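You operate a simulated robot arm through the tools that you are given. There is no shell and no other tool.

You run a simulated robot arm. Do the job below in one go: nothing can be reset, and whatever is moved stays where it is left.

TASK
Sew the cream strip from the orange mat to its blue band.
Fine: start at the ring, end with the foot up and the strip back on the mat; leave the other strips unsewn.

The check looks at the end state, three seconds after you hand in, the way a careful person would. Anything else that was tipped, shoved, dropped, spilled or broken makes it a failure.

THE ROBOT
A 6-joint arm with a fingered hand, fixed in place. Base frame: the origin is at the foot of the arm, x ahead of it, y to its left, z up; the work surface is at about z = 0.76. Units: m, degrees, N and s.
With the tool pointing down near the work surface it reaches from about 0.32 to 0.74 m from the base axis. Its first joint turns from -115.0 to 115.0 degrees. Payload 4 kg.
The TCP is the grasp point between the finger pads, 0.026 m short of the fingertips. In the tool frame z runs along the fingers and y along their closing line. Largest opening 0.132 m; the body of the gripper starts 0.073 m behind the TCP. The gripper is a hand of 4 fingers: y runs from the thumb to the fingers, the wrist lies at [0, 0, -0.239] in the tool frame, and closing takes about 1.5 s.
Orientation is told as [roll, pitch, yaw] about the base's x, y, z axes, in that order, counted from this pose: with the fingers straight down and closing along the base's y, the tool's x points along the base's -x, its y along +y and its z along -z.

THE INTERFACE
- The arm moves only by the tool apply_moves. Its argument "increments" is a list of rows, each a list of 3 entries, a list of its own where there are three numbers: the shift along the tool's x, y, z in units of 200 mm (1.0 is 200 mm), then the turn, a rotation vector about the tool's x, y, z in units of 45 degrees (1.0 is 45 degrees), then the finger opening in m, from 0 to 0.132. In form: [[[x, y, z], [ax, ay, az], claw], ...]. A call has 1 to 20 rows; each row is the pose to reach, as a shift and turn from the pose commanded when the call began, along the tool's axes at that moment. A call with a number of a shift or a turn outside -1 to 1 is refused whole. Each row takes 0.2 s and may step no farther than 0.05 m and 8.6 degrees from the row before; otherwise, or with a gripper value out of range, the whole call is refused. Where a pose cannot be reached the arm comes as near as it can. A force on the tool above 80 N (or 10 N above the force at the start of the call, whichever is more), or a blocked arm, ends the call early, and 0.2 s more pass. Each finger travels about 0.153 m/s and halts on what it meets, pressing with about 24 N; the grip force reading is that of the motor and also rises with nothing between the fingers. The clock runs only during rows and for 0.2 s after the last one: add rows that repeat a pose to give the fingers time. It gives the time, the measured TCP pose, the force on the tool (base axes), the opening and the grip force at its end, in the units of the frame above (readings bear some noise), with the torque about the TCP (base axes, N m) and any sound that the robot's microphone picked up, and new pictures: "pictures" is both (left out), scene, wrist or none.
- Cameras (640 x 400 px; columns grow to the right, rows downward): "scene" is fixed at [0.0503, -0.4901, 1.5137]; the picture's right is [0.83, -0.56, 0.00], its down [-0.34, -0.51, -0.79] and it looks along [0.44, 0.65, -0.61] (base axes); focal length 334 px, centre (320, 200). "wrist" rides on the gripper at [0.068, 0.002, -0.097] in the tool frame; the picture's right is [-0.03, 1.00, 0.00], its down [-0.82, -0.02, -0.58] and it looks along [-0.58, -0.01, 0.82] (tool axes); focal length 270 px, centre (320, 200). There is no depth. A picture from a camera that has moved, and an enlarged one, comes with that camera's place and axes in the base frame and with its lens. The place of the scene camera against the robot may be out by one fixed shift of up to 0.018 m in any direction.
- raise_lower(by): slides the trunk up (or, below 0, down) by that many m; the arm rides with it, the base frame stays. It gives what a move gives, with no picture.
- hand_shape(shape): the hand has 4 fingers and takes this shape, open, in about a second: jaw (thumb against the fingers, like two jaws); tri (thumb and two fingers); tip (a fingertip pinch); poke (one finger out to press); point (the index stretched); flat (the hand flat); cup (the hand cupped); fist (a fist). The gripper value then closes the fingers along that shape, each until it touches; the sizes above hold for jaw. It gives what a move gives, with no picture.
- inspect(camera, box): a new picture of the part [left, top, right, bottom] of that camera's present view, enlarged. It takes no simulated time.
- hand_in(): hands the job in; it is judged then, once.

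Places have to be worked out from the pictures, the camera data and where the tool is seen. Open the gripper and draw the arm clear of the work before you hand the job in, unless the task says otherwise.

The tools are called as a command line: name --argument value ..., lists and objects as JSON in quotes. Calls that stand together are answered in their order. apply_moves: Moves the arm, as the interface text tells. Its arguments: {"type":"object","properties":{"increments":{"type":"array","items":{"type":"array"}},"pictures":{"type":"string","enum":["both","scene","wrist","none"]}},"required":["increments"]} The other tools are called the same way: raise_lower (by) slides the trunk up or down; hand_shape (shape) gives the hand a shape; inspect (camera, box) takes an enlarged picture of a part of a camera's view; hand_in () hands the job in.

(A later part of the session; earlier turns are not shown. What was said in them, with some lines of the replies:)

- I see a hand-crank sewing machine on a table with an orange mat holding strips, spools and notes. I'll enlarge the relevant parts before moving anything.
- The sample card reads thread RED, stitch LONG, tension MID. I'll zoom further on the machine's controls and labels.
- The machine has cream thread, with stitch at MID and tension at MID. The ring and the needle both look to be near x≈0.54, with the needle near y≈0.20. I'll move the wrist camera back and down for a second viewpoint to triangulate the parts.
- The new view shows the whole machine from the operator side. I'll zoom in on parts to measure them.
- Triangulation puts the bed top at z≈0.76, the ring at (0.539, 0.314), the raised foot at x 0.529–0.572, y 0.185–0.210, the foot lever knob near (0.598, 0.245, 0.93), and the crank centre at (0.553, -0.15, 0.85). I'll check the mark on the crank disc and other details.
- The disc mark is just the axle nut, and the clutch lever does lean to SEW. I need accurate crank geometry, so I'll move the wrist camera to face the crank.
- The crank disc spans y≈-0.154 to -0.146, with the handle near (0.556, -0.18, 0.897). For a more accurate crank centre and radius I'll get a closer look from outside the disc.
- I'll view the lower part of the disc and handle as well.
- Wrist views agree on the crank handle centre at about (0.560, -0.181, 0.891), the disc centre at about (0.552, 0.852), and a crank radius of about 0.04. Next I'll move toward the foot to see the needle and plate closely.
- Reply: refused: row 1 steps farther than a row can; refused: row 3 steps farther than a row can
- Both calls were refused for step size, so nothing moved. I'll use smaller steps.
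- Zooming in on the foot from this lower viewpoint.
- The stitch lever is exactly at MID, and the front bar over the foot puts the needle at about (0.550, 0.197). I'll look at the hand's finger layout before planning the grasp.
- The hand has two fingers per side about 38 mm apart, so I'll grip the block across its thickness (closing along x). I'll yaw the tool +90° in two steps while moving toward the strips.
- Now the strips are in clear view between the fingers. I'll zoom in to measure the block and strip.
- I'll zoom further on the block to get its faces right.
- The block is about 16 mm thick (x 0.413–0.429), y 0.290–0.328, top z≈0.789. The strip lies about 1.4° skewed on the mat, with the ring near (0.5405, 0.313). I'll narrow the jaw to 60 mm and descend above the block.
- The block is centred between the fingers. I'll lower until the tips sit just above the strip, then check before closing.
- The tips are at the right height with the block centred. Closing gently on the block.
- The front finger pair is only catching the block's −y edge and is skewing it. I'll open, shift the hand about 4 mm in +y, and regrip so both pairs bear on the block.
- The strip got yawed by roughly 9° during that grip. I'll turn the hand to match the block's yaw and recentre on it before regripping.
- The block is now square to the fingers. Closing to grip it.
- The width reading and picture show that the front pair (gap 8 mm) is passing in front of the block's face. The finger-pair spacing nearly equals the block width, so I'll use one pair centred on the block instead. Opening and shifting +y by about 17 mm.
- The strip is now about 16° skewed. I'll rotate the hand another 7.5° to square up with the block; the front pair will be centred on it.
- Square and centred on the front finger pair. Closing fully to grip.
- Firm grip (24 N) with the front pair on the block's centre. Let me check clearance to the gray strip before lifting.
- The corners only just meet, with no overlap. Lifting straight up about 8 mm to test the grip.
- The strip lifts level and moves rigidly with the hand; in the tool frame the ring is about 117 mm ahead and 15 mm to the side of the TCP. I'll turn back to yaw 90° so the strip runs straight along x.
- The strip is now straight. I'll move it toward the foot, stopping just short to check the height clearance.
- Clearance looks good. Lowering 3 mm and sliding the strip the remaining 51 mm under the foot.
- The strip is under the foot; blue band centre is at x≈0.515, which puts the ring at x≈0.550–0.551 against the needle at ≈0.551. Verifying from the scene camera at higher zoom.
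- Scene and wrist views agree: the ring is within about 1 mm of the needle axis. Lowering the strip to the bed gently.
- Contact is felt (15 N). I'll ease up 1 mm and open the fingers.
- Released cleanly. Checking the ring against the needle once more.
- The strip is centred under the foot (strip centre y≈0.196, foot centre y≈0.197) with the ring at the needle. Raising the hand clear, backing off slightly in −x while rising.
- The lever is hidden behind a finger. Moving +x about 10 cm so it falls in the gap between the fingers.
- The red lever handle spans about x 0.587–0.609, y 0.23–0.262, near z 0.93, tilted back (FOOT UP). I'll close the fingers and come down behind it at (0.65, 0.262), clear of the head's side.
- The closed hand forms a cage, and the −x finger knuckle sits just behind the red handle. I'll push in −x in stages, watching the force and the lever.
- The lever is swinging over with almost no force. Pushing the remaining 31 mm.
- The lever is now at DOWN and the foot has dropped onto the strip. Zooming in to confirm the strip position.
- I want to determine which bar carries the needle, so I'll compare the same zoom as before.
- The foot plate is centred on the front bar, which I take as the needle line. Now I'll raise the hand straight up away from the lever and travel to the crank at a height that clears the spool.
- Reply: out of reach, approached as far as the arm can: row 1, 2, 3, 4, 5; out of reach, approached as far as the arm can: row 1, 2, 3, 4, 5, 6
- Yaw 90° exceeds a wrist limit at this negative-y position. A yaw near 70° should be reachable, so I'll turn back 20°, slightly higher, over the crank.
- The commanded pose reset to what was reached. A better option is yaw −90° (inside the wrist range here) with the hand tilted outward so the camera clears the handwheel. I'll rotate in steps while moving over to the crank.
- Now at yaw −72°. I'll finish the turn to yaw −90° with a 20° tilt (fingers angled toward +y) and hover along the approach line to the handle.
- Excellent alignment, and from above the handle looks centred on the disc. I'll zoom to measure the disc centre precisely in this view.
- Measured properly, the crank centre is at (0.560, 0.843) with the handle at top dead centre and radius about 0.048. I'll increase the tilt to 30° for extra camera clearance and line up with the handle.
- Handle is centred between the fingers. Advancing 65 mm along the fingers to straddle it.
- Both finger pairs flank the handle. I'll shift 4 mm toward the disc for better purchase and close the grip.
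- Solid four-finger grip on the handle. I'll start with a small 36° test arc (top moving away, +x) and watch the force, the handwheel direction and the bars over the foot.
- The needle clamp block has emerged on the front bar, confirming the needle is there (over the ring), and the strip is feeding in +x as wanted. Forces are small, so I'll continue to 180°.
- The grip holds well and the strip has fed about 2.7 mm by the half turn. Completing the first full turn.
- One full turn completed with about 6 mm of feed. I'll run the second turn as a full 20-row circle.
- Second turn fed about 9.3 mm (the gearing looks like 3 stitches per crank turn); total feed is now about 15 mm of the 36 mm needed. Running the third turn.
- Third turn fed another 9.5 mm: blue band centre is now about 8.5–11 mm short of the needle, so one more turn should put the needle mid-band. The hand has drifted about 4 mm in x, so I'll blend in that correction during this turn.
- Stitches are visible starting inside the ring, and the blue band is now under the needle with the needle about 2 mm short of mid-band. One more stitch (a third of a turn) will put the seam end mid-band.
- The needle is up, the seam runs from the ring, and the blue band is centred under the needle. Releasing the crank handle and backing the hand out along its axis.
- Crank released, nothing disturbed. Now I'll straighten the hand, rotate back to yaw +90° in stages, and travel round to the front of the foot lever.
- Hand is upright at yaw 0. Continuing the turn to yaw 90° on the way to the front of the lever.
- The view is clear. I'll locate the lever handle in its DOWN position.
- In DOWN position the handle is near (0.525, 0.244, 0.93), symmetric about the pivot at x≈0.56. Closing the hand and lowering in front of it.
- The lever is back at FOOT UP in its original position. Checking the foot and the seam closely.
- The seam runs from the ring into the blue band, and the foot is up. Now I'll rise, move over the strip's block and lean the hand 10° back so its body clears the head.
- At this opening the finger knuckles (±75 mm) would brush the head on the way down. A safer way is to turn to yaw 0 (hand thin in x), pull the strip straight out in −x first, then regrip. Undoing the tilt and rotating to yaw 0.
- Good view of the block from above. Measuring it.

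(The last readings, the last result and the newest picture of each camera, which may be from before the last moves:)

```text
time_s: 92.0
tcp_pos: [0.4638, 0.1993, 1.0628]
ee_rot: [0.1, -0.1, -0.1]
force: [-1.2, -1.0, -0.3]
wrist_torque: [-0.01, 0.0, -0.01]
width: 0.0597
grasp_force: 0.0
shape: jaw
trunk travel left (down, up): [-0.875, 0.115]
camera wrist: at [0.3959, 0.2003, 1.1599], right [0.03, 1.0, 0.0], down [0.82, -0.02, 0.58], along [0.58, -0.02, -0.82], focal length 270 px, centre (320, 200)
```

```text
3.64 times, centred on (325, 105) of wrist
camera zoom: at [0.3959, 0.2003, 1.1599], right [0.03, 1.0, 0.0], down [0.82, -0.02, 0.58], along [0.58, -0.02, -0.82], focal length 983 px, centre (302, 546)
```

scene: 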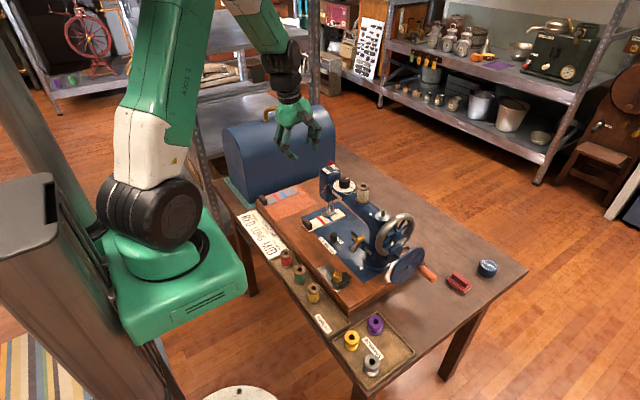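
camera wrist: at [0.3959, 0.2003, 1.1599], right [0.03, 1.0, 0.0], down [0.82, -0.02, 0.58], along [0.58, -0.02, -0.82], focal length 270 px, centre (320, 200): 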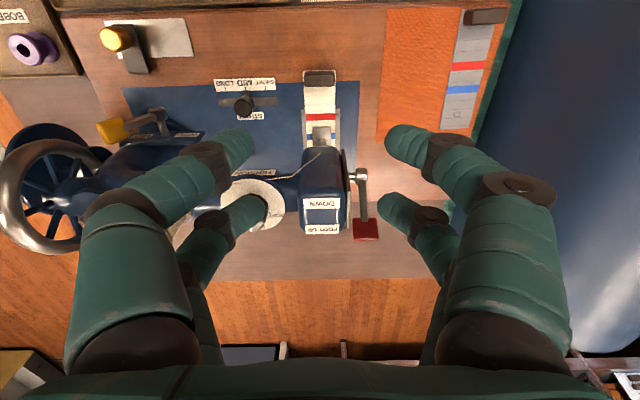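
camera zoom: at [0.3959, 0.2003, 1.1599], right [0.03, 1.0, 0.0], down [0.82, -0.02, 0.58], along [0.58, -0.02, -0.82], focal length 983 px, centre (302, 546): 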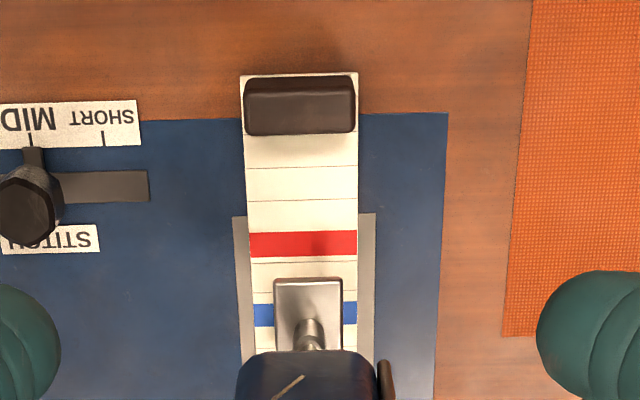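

Block centre is near (0.4695, 0.196). I'll descend at yaw 0 with the +x finger pair lined up on the block, stopping above it to check.

apply_moves --increments '[[[0.0565, -0.014, 0.15], [0, 0, 0], 0.07], [[0.0565, -0.014, 0.35], [0, 0, 0], 0.07], [[0.0565, -0.014, 0.55], [0, 0, 0], 0.07], [[0.0565, -0.014, 0.75], [0, 0, 0], 0.07], [[0.0565, -0.014, 0.95], [0, 0, 0], 0.07], [[0.0565, -0.014, 0.95], [0, 0, 0], 0.07]]' --pictures "none"

apply_moves --increments '[[[0, 0, 0.1], [0, 0, 0], 0.07], [[0, 0, 0.2], [0, 0, 0], 0.07], [[0, 0, 0.2], [0, 0, 0], 0.07]]' --pictures "wrist"

inspect --camera "wrist" --box '[210, 110, 430, 290]'

```text
time_s: 93.4
tcp_pos: [0.4523, 0.197, 0.873]
ee_rot: [0.1, 0.0, 0.0]
force: [-0.3, -0.1, -0.2]
wrist_torque: [-0.02, 0.01, 0.03]
width: 0.0691
grasp_force: 0.0
shape: jaw
trunk travel left (down, up): [-0.875, 0.115]
```

```text
time_s: 94.2
tcp_pos: [0.4515, 0.1967, 0.8327]
ee_rot: [-0.1, 0.0, -0.1]
force: [0.1, 0.6, 0.5]
wrist_torque: [0.0, 0.0, 0.01]
width: 0.0694
grasp_force: 0.0
shape: jaw
trunk travel left (down, up): [-0.875, 0.115]
camera wrist: at [0.3842, 0.1972, 0.9286], right [0.03, 1.0, 0.0], down [0.82, -0.02, 0.58], along [0.58, -0.02, -0.82], focal length 270 px, centre (320, 200)
```

wrist: 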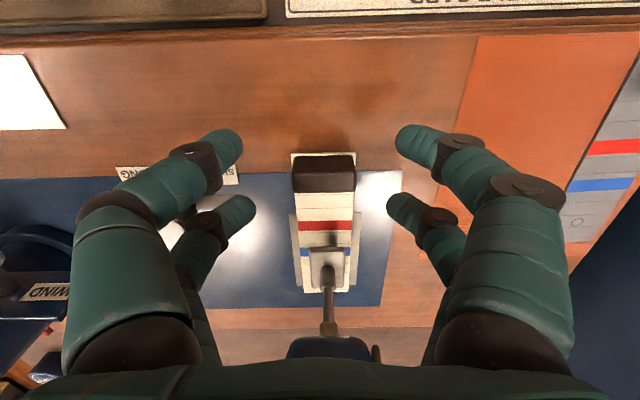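

```text
2.22 times, centred on (320, 200) of wrist
camera zoom: at [0.3842, 0.1972, 0.9286], right [0.03, 1.0, 0.0], down [0.82, -0.02, 0.58], along [0.58, -0.02, -0.82], focal length 601 px, centre (320, 200)
```

zoom: 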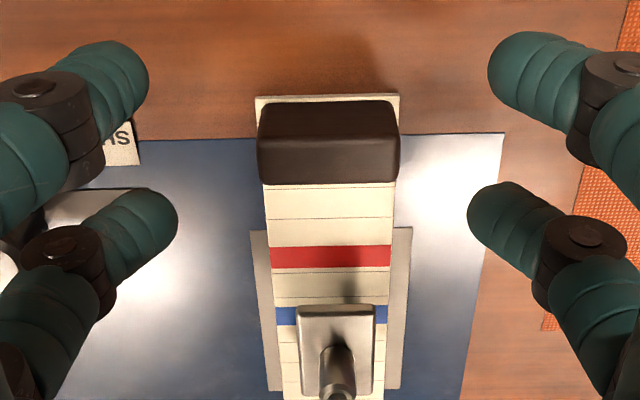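

Alignment is good: +x pair at x≈0.469, block at (0.470, 0.198). Lowering the last 35 mm and closing.

apply_moves --increments '[[[0, 0, 0.09], [0, 0, 0], 0.07], [[0, 0, 0.175], [0, 0, 0], 0.07], [[0, 0, 0.175], [0, 0, 0], 0.055], [[0, 0, 0.175], [0, 0, 0], 0.045], [[0, 0, 0.175], [0, 0, 0], 0.036], [[0, 0, 0.175], [0, 0, 0], 0.028], [[0, 0, 0.175], [0, 0, 0], 0.015], [[0, 0, 0.175], [0, 0, 0], 0.0], [[0, 0, 0.175], [0, 0, 0], 0.0]]' --pictures "both"

inspect --camera "wrist" --box '[210, 110, 430, 290]'

inspect --camera "scene" --box '[285, 185, 350, 235]'

```text
time_s: 96.2
tcp_pos: [0.451, 0.1958, 0.7978]
ee_rot: [0.0, 0.0, -0.1]
force: [0.3, -0.2, -0.8]
wrist_torque: [0.04, 0.01, 0.02]
width: 0.003
grasp_force: 24.5
shape: jaw
trunk travel left (down, up): [-0.875, 0.115]
camera wrist: at [0.3834, 0.1969, 0.894], right [0.03, 1.0, 0.0], down [0.82, -0.02, 0.58], along [0.58, -0.02, -0.82], focal length 270 px, centre (320, 200)
```

scene: 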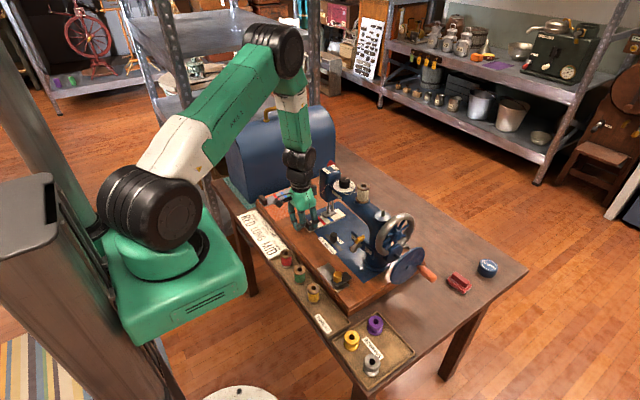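
wrist: 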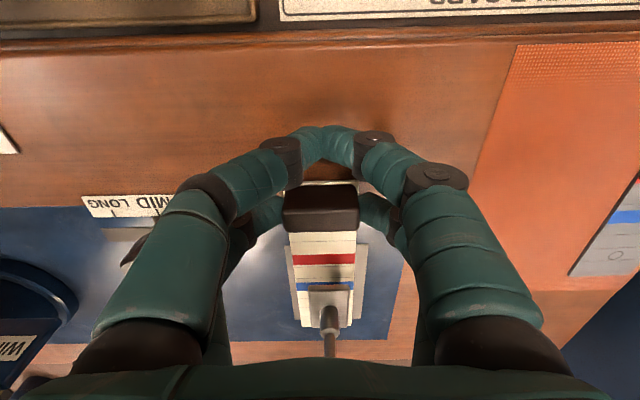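

```text
2.22 times, centred on (320, 200) of wrist
camera zoom: at [0.3834, 0.1969, 0.894], right [0.03, 1.0, 0.0], down [0.82, -0.02, 0.58], along [0.58, -0.02, -0.82], focal length 601 px, centre (320, 200)
```

zoom: 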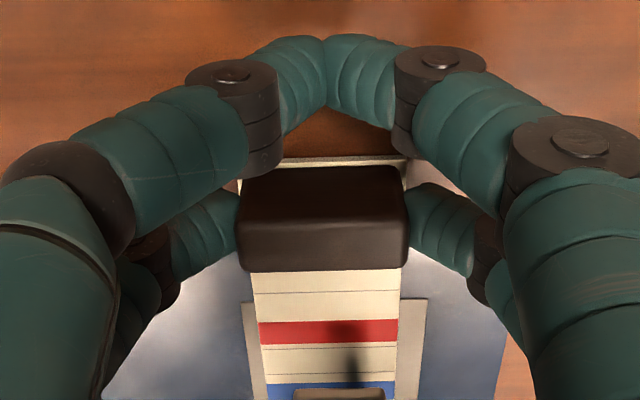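

```text
8.00 times, centred on (318, 210) of scene
camera zoom: at [0.0503, -0.4901, 1.5137], right [0.83, -0.56, 0.0], down [-0.34, -0.51, -0.79], along [0.44, 0.65, -0.61], focal length 2674 px, centre (340, 120)
```

zoom: 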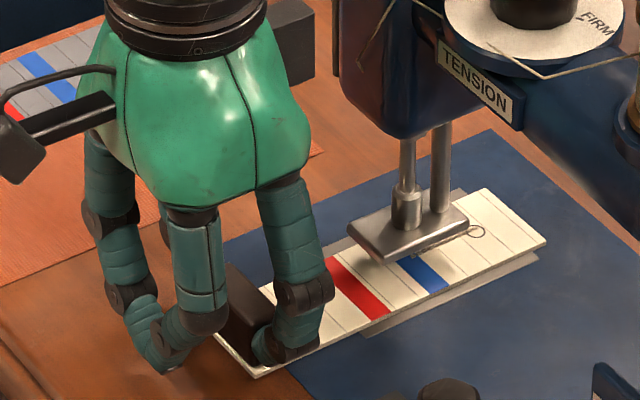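

The block is gripped on its y faces. Now dragging the strip straight out in −x by about 49 mm with a 1 mm lift.

apply_moves --increments '[[[0, 0, -0.006], [0, 0, 0], 0.0], [[0.04, 0, -0.006], [0, 0, 0], 0.0], [[0.08, 0, -0.006], [0, 0, 0], 0.0], [[0.12, 0, -0.006], [0, 0, 0], 0.0], [[0.16, 0, -0.006], [0, 0, 0], 0.0], [[0.2, 0, -0.006], [0, 0, 0], 0.0], [[0.245, 0, -0.006], [0, 0, 0], 0.0], [[0.245, 0, -0.006], [0, 0, 0], 0.0]]' --pictures "both"

inspect --camera "wrist" --box '[210, 110, 430, 290]'

inspect --camera "scene" --box '[275, 185, 350, 235]'

```text
time_s: 98.0
tcp_pos: [0.4029, 0.1957, 0.7995]
ee_rot: [0.0, 0.0, -0.2]
force: [0.9, -0.4, 0.2]
wrist_torque: [-0.01, -0.03, 0.04]
width: 0.0029
grasp_force: 23.7
shape: jaw
trunk travel left (down, up): [-0.875, 0.115]
camera wrist: at [0.3355, 0.197, 0.8963], right [0.03, 1.0, 0.0], down [0.82, -0.02, 0.58], along [0.58, -0.02, -0.82], focal length 270 px, centre (320, 200)
```

scene: 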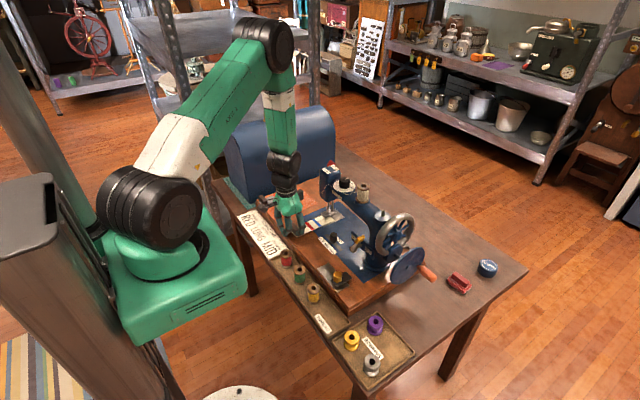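
wrist: 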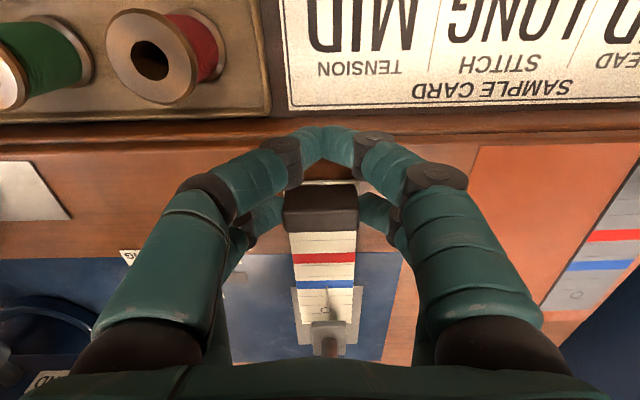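

```text
2.22 times, centred on (320, 200) of wrist
camera zoom: at [0.3355, 0.197, 0.8963], right [0.03, 1.0, 0.0], down [0.82, -0.02, 0.58], along [0.58, -0.02, -0.82], focal length 601 px, centre (320, 200)
```

zoom: 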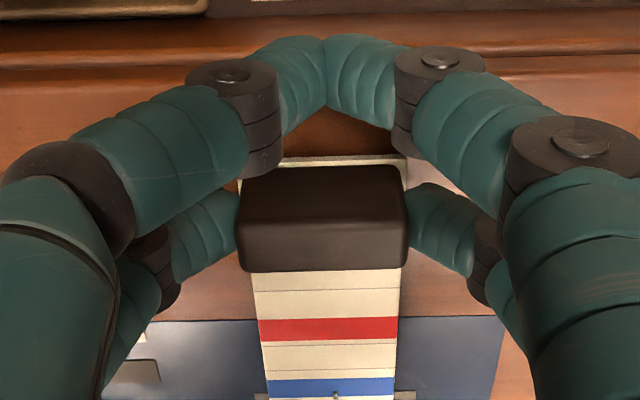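

```text
8.00 times, centred on (312, 210) of scene
camera zoom: at [0.0503, -0.4901, 1.5137], right [0.83, -0.56, 0.0], down [-0.34, -0.51, -0.79], along [0.44, 0.65, -0.61], focal length 2674 px, centre (380, 120)
```

zoom: 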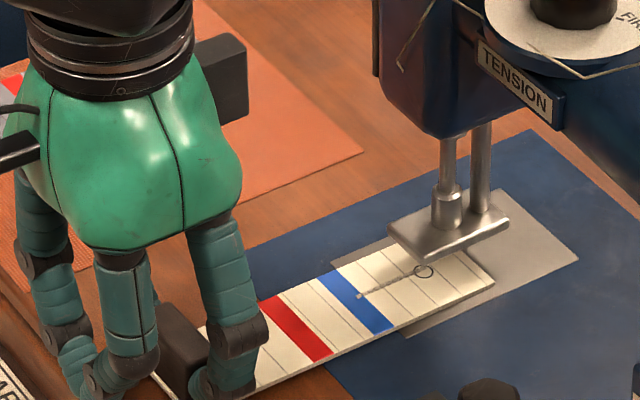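

The strip slid out cleanly and the seam is now exposed. Zooming in on the seam.

inspect --camera "scene" --box '[310, 205, 335, 227]'

inspect --camera "wrist" --box '[280, 240, 375, 340]'

```text
16.00 times, centred on (322, 216) of scene
camera zoom: at [0.0503, -0.4901, 1.5137], right [0.83, -0.56, 0.0], down [-0.34, -0.51, -0.79], along [0.44, 0.65, -0.61], focal length 5348 px, centre (280, -56)
```

zoom: 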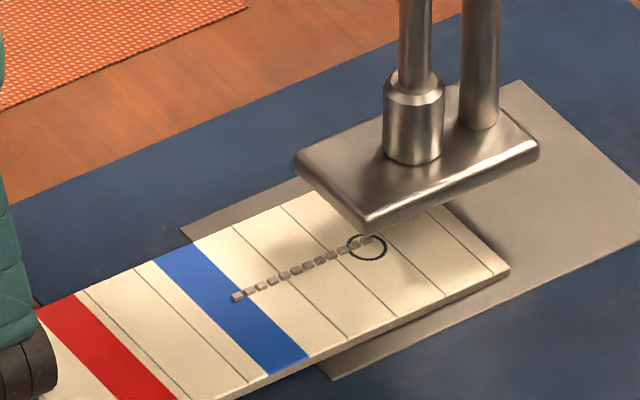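

```text
4.00 times, centred on (328, 290) of wrist
camera zoom: at [0.3355, 0.197, 0.8963], right [0.03, 1.0, 0.0], down [0.82, -0.02, 0.58], along [0.58, -0.02, -0.82], focal length 1081 px, centre (290, -160)
```

zoom: 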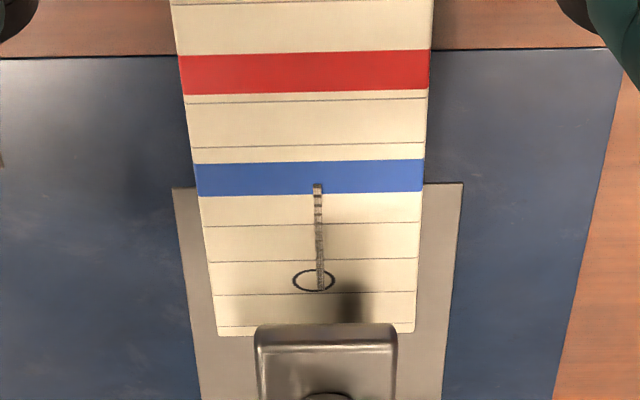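

The seam starts in the ring and ends inside the blue band. I'll test whether this grip also lifts the strip level, with a small 5 mm lift.

apply_moves --increments '[[[0, 0, -0.008], [0, 0, 0], 0.0], [[0, 0, -0.016], [0, 0, 0], 0.0], [[0, 0, -0.024], [0, 0, 0], 0.0], [[0, 0, -0.024], [0, 0, 0], 0.0]]' --pictures "both"

inspect --camera "scene" --box '[285, 195, 340, 235]'

inspect --camera "wrist" --box '[260, 160, 400, 340]'

```text
time_s: 99.0
tcp_pos: [0.4035, 0.1946, 0.8037]
ee_rot: [0.0, 0.1, 0.0]
force: [-0.8, 0.3, -0.9]
wrist_torque: [0.0, 0.05, 0.03]
width: 0.0028
grasp_force: 23.7
shape: jaw
trunk travel left (down, up): [-0.875, 0.115]
camera wrist: at [0.3359, 0.1963, 0.9014], right [0.03, 1.0, 0.0], down [0.82, -0.02, 0.58], along [0.58, -0.02, -0.82], focal length 270 px, centre (320, 200)
```

scene: 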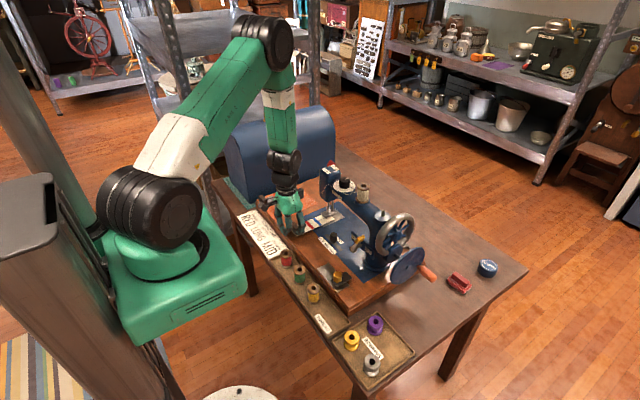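
wrist: 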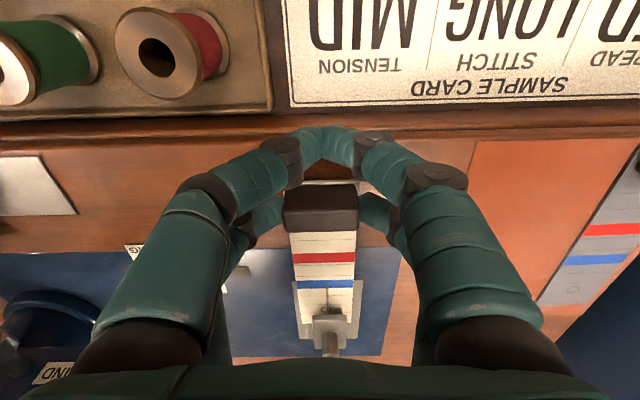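

```text
10.00 times, centred on (312, 215) of scene
camera zoom: at [0.0503, -0.4901, 1.5137], right [0.83, -0.56, 0.0], down [-0.34, -0.51, -0.79], along [0.44, 0.65, -0.61], focal length 3342 px, centre (395, 50)
```

zoom: 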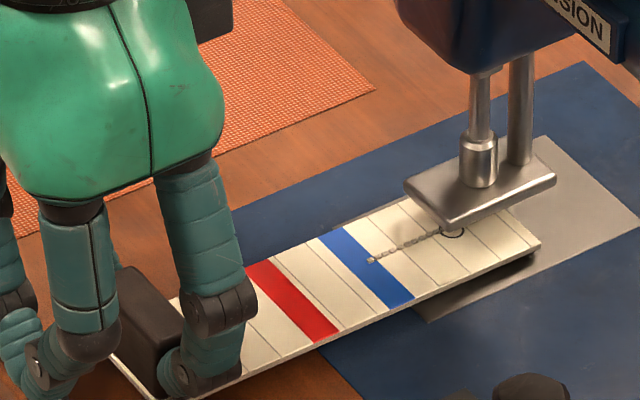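

```text
2.22 times, centred on (330, 250) of wrist
camera zoom: at [0.3359, 0.1963, 0.9014], right [0.03, 1.0, 0.0], down [0.82, -0.02, 0.58], along [0.58, -0.02, -0.82], focal length 601 px, centre (298, 89)
```

zoom: 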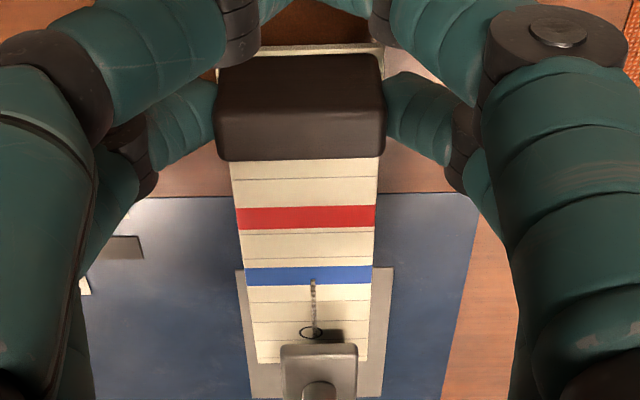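

The strip lifts level in this grip. Carrying it sideways (+y), first clearing the foot, then slightly higher toward the mat.

apply_moves --increments '[[[0, 0.07, 0], [0, 0, 0], 0.0], [[0, 0.14, 0], [0, 0, 0], 0.0], [[0, 0.21, 0], [0, 0, 0], 0.0], [[0, 0.28, 0], [0, 0, 0], 0.0], [[0, 0.35, -0.02], [0, 0, 0], 0.0], [[0, 0.42, -0.03], [0, 0, 0], 0.0], [[0, 0.49, -0.03], [0, 0, 0], 0.0], [[0, 0.5775, -0.03], [0, 0, 0], 0.0], [[0, 0.5775, -0.03], [0, 0, 0], 0.0]]' --pictures "both"

inspect --camera "scene" --box '[240, 170, 330, 230]'

inspect --camera "wrist" --box '[220, 110, 500, 350]'

```text
time_s: 101.0
tcp_pos: [0.403, 0.3129, 0.8115]
ee_rot: [0.0, 0.1, -0.1]
force: [-0.2, 0.4, -0.3]
wrist_torque: [0.03, 0.03, -0.01]
width: 0.0028
grasp_force: 24.1
shape: jaw
trunk travel left (down, up): [-0.875, 0.115]
camera wrist: at [0.335, 0.3128, 0.9079], right [0.03, 1.0, 0.0], down [0.82, -0.02, 0.58], along [0.58, -0.02, -0.82], focal length 270 px, centre (320, 200)
```

scene: 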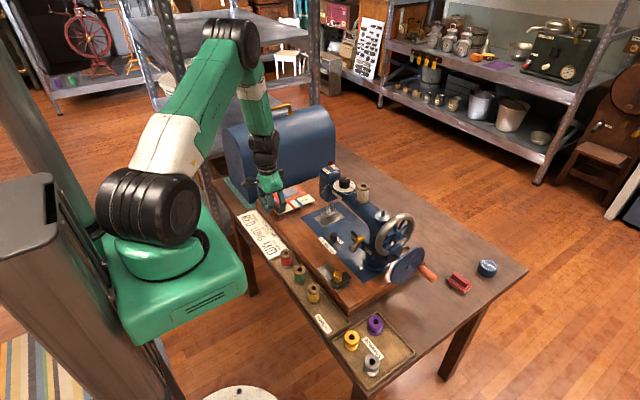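
wrist: 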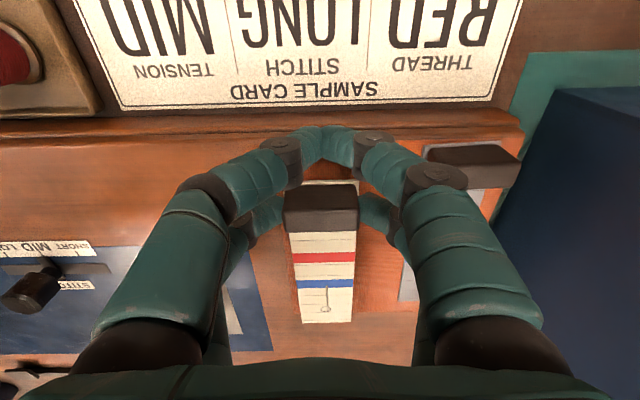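

```text
6.67 times, centred on (285, 200) of scene
camera zoom: at [0.0503, -0.4901, 1.5137], right [0.83, -0.56, 0.0], down [-0.34, -0.51, -0.79], along [0.44, 0.65, -0.61], focal length 2228 px, centre (553, 200)
```

zoom: 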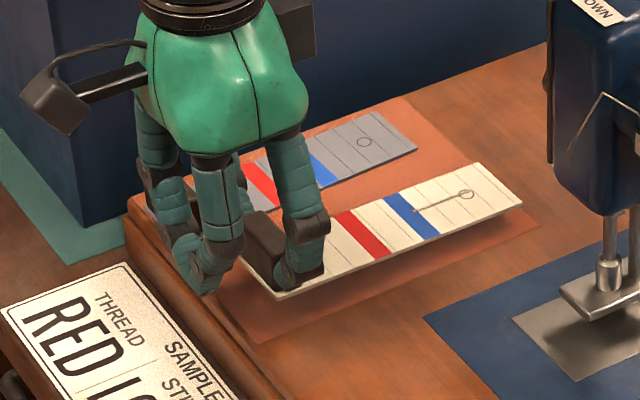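

```text
1.67 times, centred on (360, 230) of wrist
camera zoom: at [0.335, 0.3128, 0.9079], right [0.03, 1.0, 0.0], down [0.82, -0.02, 0.58], along [0.58, -0.02, -0.82], focal length 450 px, centre (253, 150)
```

zoom: 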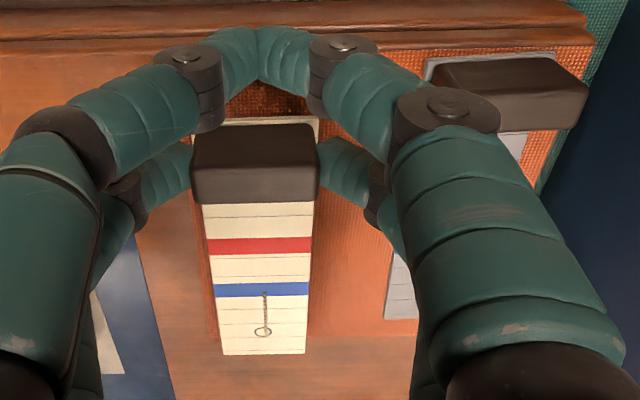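

The strip is level above the mat, beside the gray strip with clearance. Lowering it gently.

apply_moves --increments '[[[0.01, 0, 0.02], [0, 0, 0], 0.0], [[0.01, 0, 0.035], [0, 0, 0], 0.0], [[0.01, 0, 0.045], [0, 0, 0], 0.0], [[0.01, 0, 0.052], [0, 0, 0], 0.0], [[0.01, 0, 0.052], [0, 0, 0], 0.0]]' --pictures "wrist"

inspect --camera "scene" --box '[240, 170, 330, 230]'

```text
time_s: 102.2
tcp_pos: [0.4018, 0.3124, 0.7992]
ee_rot: [0.0, 0.0, -0.1]
force: [-0.1, -1.0, -0.3]
wrist_torque: [0.01, 0.03, 0.0]
width: 0.0029
grasp_force: 24.1
shape: jaw
trunk travel left (down, up): [-0.875, 0.115]
camera wrist: at [0.3335, 0.3122, 0.8968], right [0.03, 1.0, 0.0], down [0.82, -0.02, 0.58], along [0.58, -0.02, -0.82], focal length 270 px, centre (320, 200)
```

wrist: 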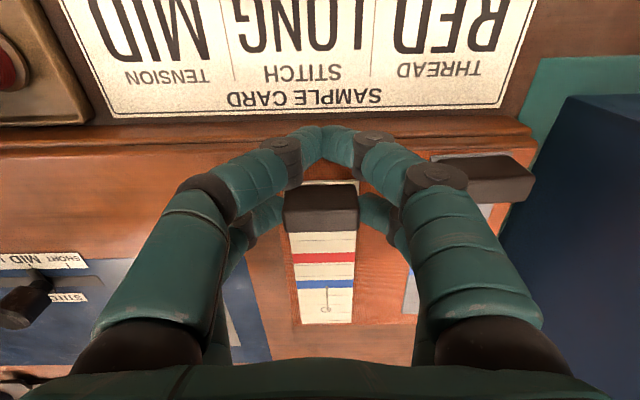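

```text
6.67 times, centred on (285, 200) of scene
camera zoom: at [0.0503, -0.4901, 1.5137], right [0.83, -0.56, 0.0], down [-0.34, -0.51, -0.79], along [0.44, 0.65, -0.61], focal length 2228 px, centre (553, 200)
```

zoom: 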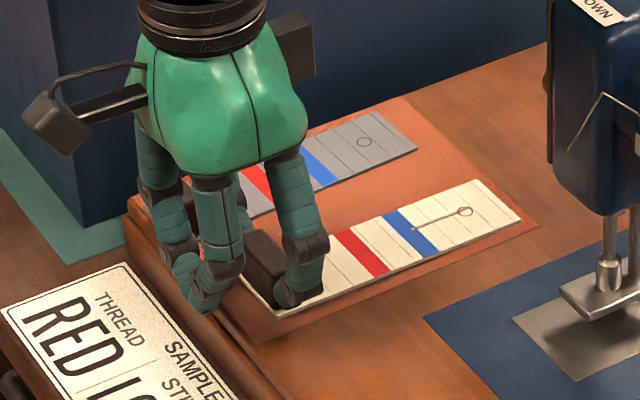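

Nearly down with no contact force yet. Lowering a little more.

apply_moves --increments '[[[0, 0, 0.004], [0, 0, 0], 0.0], [[0, 0, 0.008], [0, 0, 0], 0.0], [[0, 0, 0.008], [0, 0, 0], 0.0]]' --pictures "none"

inspect --camera "scene" --box '[255, 175, 325, 225]'

```text
time_s: 103.0
tcp_pos: [0.4022, 0.3106, 0.7987]
ee_rot: [-0.1, 0.1, 0.0]
force: [0.6, 0.2, -0.3]
wrist_torque: [0.01, 0.0, 0.02]
width: 0.0028
grasp_force: 23.4
shape: jaw
trunk travel left (down, up): [-0.875, 0.115]
```

```text
8.00 times, centred on (290, 200) of scene
camera zoom: at [0.0503, -0.4901, 1.5137], right [0.83, -0.56, 0.0], down [-0.34, -0.51, -0.79], along [0.44, 0.65, -0.61], focal length 2674 px, centre (560, 200)
```

zoom: 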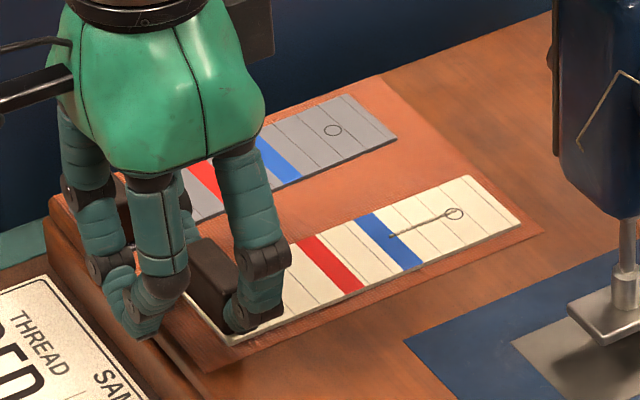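

Still no contact; continuing down in small steps.

apply_moves --increments '[[[0, 0, 0.004], [0, 0, 0], 0.0], [[0, 0, 0.008], [0, 0, 0], 0.0], [[0, 0, 0.008], [0, 0, 0], 0.0]]' --pictures "none"

```text
time_s: 103.8
tcp_pos: [0.4018, 0.3113, 0.7968]
ee_rot: [-0.1, 0.0, 0.0]
force: [0.3, -0.3, -0.4]
wrist_torque: [-0.01, 0.02, -0.02]
width: 0.0028
grasp_force: 24.2
shape: jaw
trunk travel left (down, up): [-0.875, 0.115]
```

No force registered yet; let me look closely at the gap.

inspect --camera "scene" --box '[275, 190, 325, 222]'

inspect --camera "wrist" --box '[240, 140, 440, 350]'

```text
12.50 times, centred on (300, 206) of scene
camera zoom: at [0.0503, -0.4901, 1.5137], right [0.83, -0.56, 0.0], down [-0.34, -0.51, -0.79], along [0.44, 0.65, -0.61], focal length 4178 px, centre (570, 125)
```

zoom: 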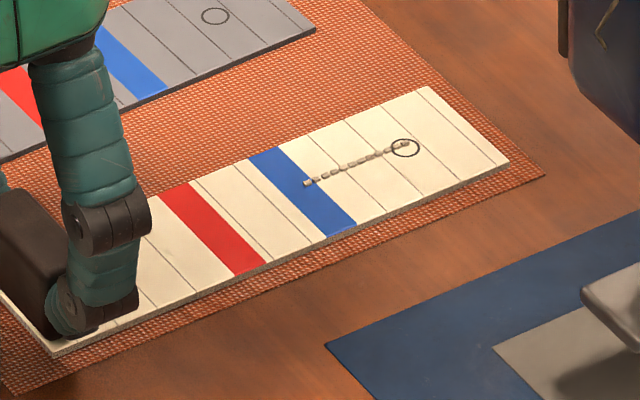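

```text
1.90 times, centred on (340, 245) of wrist
camera zoom: at [0.3332, 0.3121, 0.8939], right [0.03, 1.0, 0.0], down [0.82, -0.02, 0.58], along [0.58, -0.02, -0.82], focal length 515 px, centre (282, 114)
```

zoom: 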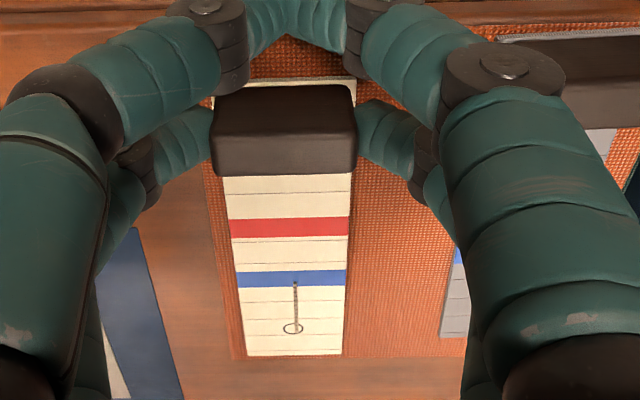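

It looks practically down on the mat and well within it. One more millimetre to feel contact.

apply_moves --increments '[[[0, 0, 0.004], [0, 0, 0], 0.0], [[0, 0, 0.007], [0, 0, 0], 0.0], [[0, 0, 0.007], [0, 0, 0], 0.0]]' --pictures "none"

```text
time_s: 104.6
tcp_pos: [0.4007, 0.3105, 0.7949]
ee_rot: [0.0, 0.0, -0.2]
force: [-0.2, -0.2, 2.8]
wrist_torque: [0.0, -0.07, 0.0]
width: 0.0027
grasp_force: 23.8
shape: jaw
trunk travel left (down, up): [-0.875, 0.115]
```

Contact felt (2.8 N). Opening the fingers.

apply_moves --increments '[[[0, 0, 0], [0, 0, 0], 0.012], [[0, 0, 0], [0, 0, 0], 0.024], [[0, 0, 0], [0, 0, 0], 0.036], [[0, 0, 0], [0, 0, 0], 0.048], [[0, 0, -0.005], [0, 0, 0], 0.058], [[0, 0, -0.01], [0, 0, 0], 0.058], [[0, 0, -0.01], [0, 0, 0], 0.058]]' --pictures "both"

inspect --camera "scene" --box '[240, 175, 330, 235]'

inspect --camera "wrist" --box '[220, 110, 520, 350]'

```text
time_s: 106.2
tcp_pos: [0.4017, 0.3125, 0.7974]
ee_rot: [0.0, 0.0, -0.1]
force: [-0.1, 0.5, 0.1]
wrist_torque: [-0.01, 0.01, 0.03]
width: 0.0572
grasp_force: 0.1
shape: jaw
trunk travel left (down, up): [-0.875, 0.115]
camera wrist: at [0.3332, 0.3122, 0.8944], right [0.03, 1.0, 0.0], down [0.82, -0.02, 0.58], along [0.58, -0.02, -0.82], focal length 270 px, centre (320, 200)
```

scene: 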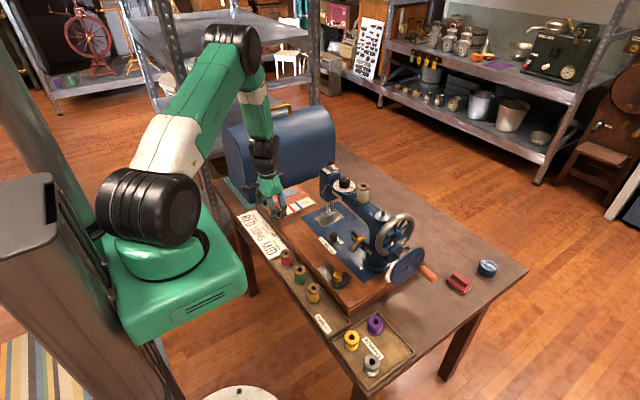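
wrist: 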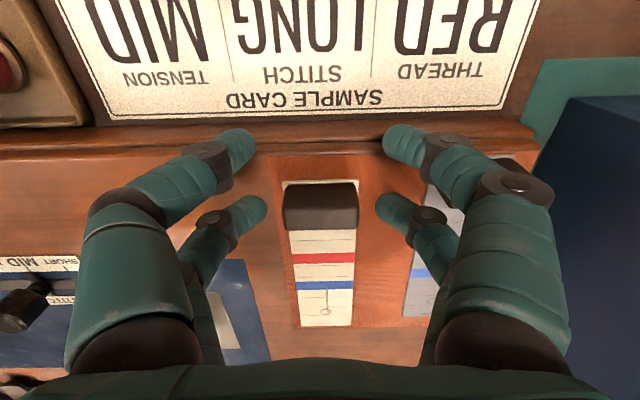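

```text
6.67 times, centred on (285, 205) of scene
camera zoom: at [0.0503, -0.4901, 1.5137], right [0.83, -0.56, 0.0], down [-0.34, -0.51, -0.79], along [0.44, 0.65, -0.61], focal length 2228 px, centre (553, 167)
```

zoom: 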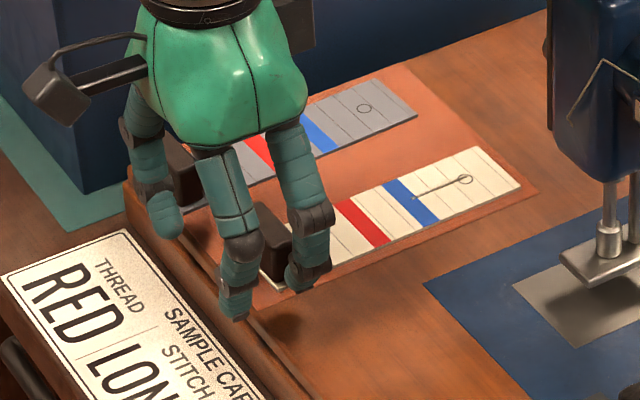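

```text
1.67 times, centred on (370, 230) of wrist
camera zoom: at [0.3332, 0.3122, 0.8944], right [0.03, 1.0, 0.0], down [0.82, -0.02, 0.58], along [0.58, -0.02, -0.82], focal length 450 px, centre (237, 150)
```

zoom: 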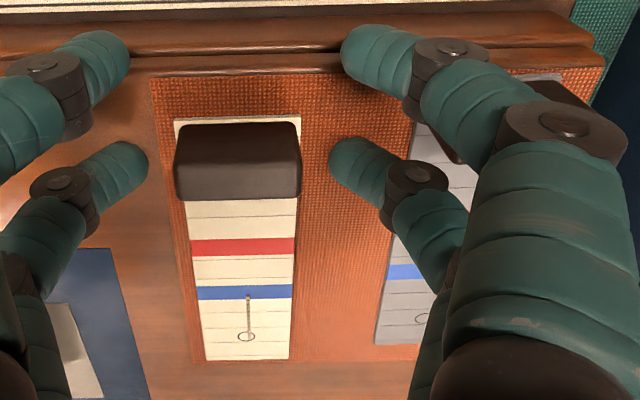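

The strip is resting on the mat, released. Raising the hand straight up.

apply_moves --increments '[[[0, 0, -0.05], [0, 0, 0], 0.058], [[0, 0, -0.15], [0, 0, 0], 0.058], [[0, 0, -0.3], [0, 0, 0], 0.058], [[0, 0, -0.5], [0, 0, 0], 0.058], [[0, 0, -0.7], [0, 0, 0], 0.07], [[0, 0, -0.95], [0, 0, 0], 0.09], [[0, 0, -0.95], [0, 0, 0], 0.1]]' --pictures "both"

inspect --camera "wrist" --box '[230, 80, 480, 260]'

inspect --camera "scene" --box '[240, 170, 350, 240]'

```text
time_s: 107.8
tcp_pos: [0.4033, 0.3114, 0.9899]
ee_rot: [0.0, 0.0, 0.0]
force: [-0.2, -0.3, 0.2]
wrist_torque: [0.01, 0.03, -0.05]
width: 0.0998
grasp_force: 0.1
shape: jaw
trunk travel left (down, up): [-0.875, 0.115]
camera wrist: at [0.335, 0.3125, 1.0871], right [0.03, 1.0, 0.0], down [0.82, -0.02, 0.58], along [0.58, -0.02, -0.82], focal length 270 px, centre (320, 200)
```

scene: 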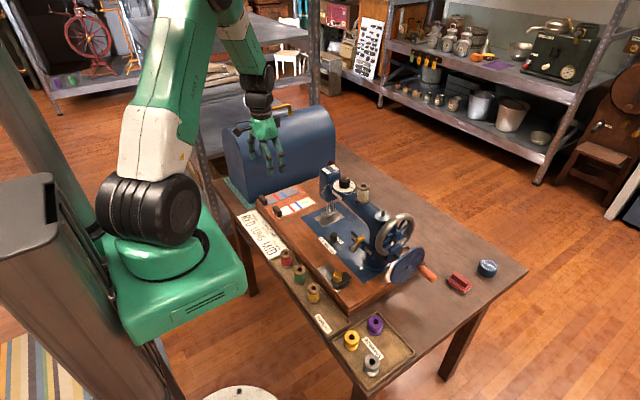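
wrist: 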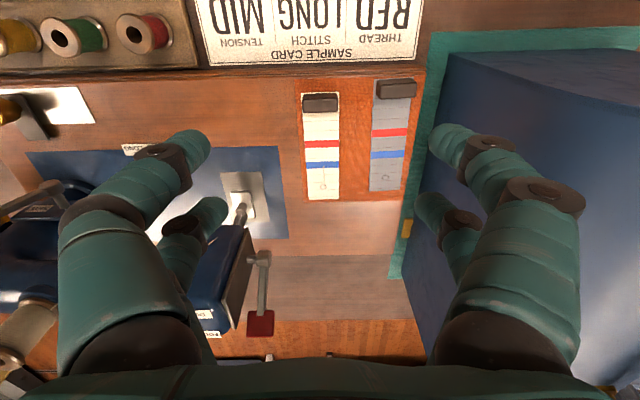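

```text
2.22 times, centred on (355, 170) of wrist
camera zoom: at [0.335, 0.3125, 1.0871], right [0.03, 1.0, 0.0], down [0.82, -0.02, 0.58], along [0.58, -0.02, -0.82], focal length 601 px, centre (242, 267)
```

zoom: 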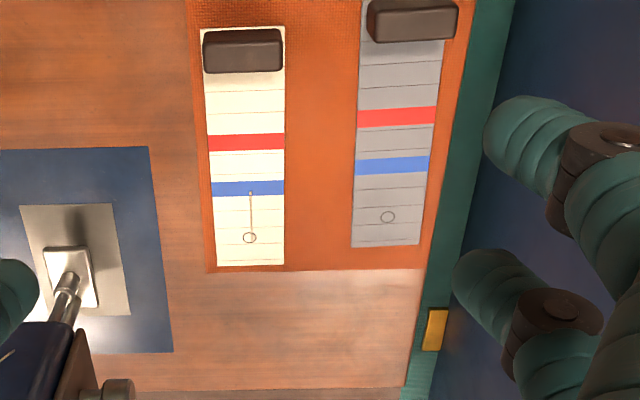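

```text
5.71 times, centred on (295, 205) of scene
camera zoom: at [0.0503, -0.4901, 1.5137], right [0.83, -0.56, 0.0], down [-0.34, -0.51, -0.79], along [0.44, 0.65, -0.61], focal length 1910 px, centre (463, 171)
```

zoom: 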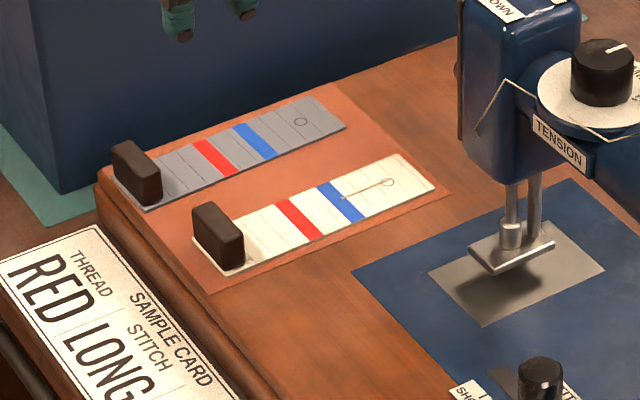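

Strip is back on the mat beside the undisturbed gray strip. Checking the seam end in detail.

inspect --camera "wrist" --box '[300, 145, 350, 205]'

inspect --camera "scene" --box '[290, 193, 320, 213]'

inspect --camera "scene" --box '[360, 200, 500, 300]'

```text
6.67 times, centred on (325, 175) of wrist
camera zoom: at [0.335, 0.3125, 1.0871], right [0.03, 1.0, 0.0], down [0.82, -0.02, 0.58], along [0.58, -0.02, -0.82], focal length 1802 px, centre (287, 367)
```

zoom: 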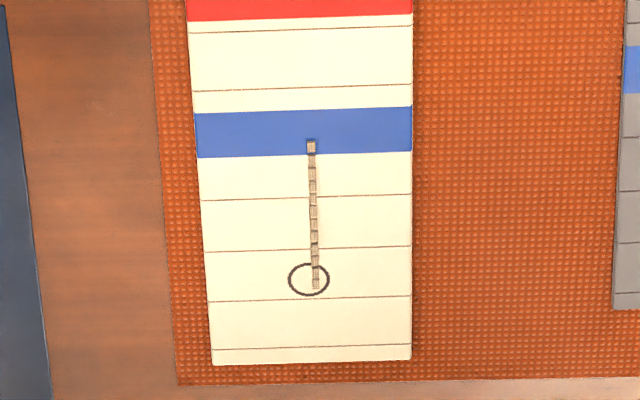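

```text
16.00 times, centred on (305, 203) of scene
camera zoom: at [0.0503, -0.4901, 1.5137], right [0.83, -0.56, 0.0], down [-0.34, -0.51, -0.79], along [0.44, 0.65, -0.61], focal length 5348 px, centre (560, 152)
```

zoom: 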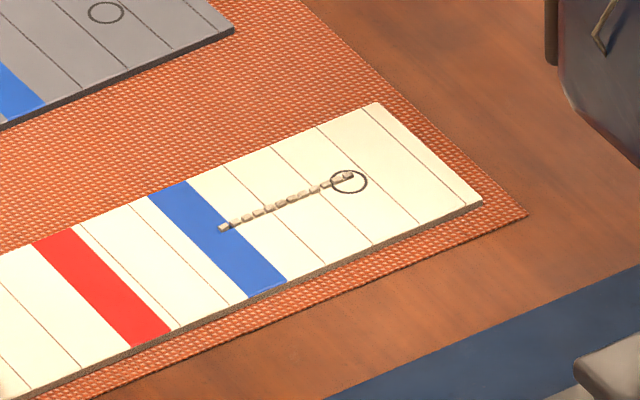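

```text
4.00 times, centred on (430, 250) of scene
camera zoom: at [0.0503, -0.4901, 1.5137], right [0.83, -0.56, 0.0], down [-0.34, -0.51, -0.79], along [0.44, 0.65, -0.61], focal length 1337 px, centre (-120, 0)
```

zoom: 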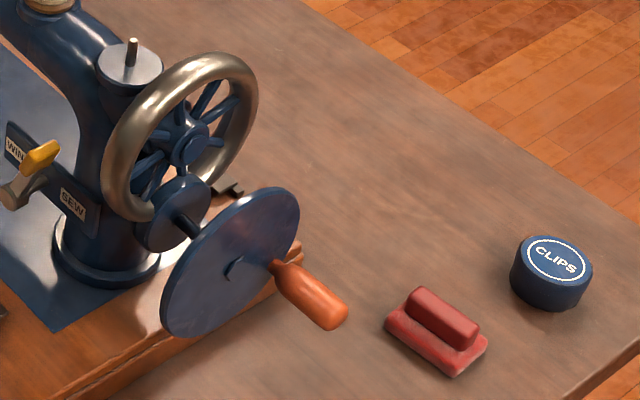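

The seam begins inside the ring and ends inside the blue band; the foot is up, the machine's other settings are unchanged, and nothing else has moved. Opening the hand fully and drawing the arm up and clear.

apply_moves --increments '[[[0, -0.05, -0.2], [0, 0, 0], 0.11], [[0.02, -0.1, -0.4], [0, 0, 0], 0.12], [[0.05, -0.15, -0.6], [0, 0, 0], 0.132], [[0.08, -0.2, -0.8], [0, 0, 0], 0.132], [[0.1, -0.25, -1.0], [0, 0, 0], 0.132], [[0.1, -0.25, -1.0], [0, 0, 0], 0.132]]' --pictures "both"

inspect --camera "scene" --box '[220, 150, 460, 390]'

```text
time_s: 109.2
tcp_pos: [0.3833, 0.2634, 1.1876]
ee_rot: [-0.1, 0.1, 0.0]
force: [-0.1, 0.6, -0.1]
wrist_torque: [0.02, 0.01, 0.02]
width: 0.132
grasp_force: 0.0
shape: jaw
trunk travel left (down, up): [-0.875, 0.115]
camera wrist: at [0.3145, 0.2638, 1.2844], right [0.03, 1.0, 0.0], down [0.82, -0.02, 0.58], along [0.58, -0.02, -0.82], focal length 270 px, centre (320, 200)
```

scene: 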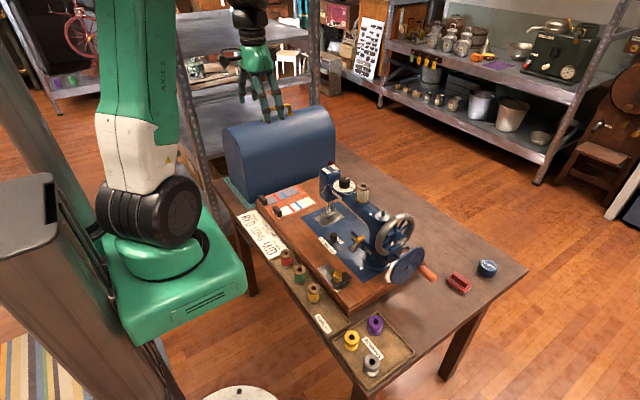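
wrist: 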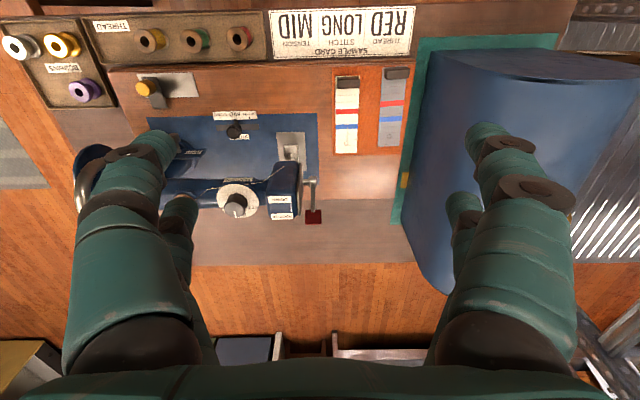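

```text
1.67 times, centred on (340, 270) of scene
camera zoom: at [0.0503, -0.4901, 1.5137], right [0.83, -0.56, 0.0], down [-0.34, -0.51, -0.79], along [0.44, 0.65, -0.61], focal length 557 px, centre (287, 83)
```

zoom: 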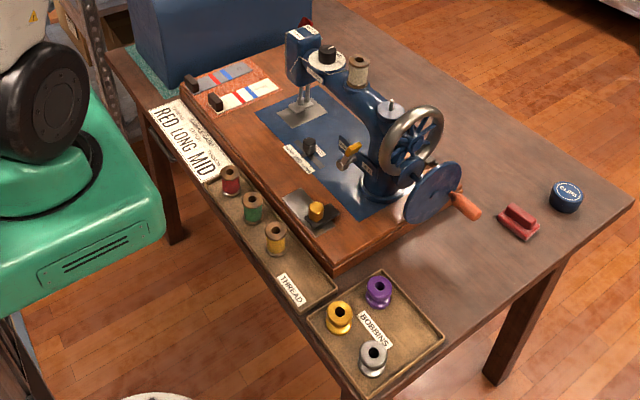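

The arm is clear with the hand open, the foot is up, the sewn cream strip is back on its orange mat, and everything else is where it was. Handing in.

hand_in

```text
The job is handed in.
```

I sewed the cream strip from its ring to its blue band. It is back on the orange mat and the foot is up.

- **Seam:** it starts inside the ring and the last stitch is inside the blue band, a little short of the band's middle.
- **Settings:** I left the machine as I found it: cream thread, stitch at MID, tension at MID. The sample card on the table reads RED, LONG, MID. The task did not mention the card, so I did not change the thread or stitch to match it. If the card was meant to apply, this seam does not follow it.
- **Other strips:** the gray strip is unsewn, and in the pictures I took it had not moved. While I was gripping the cream strip it skewed on the mat, and its corner came right up against the gray strip's edge before I lifted it.
- **Everything else:** nothing else was tipped or moved. The crank handle stopped about a third of a turn past where it began, and I left it there.
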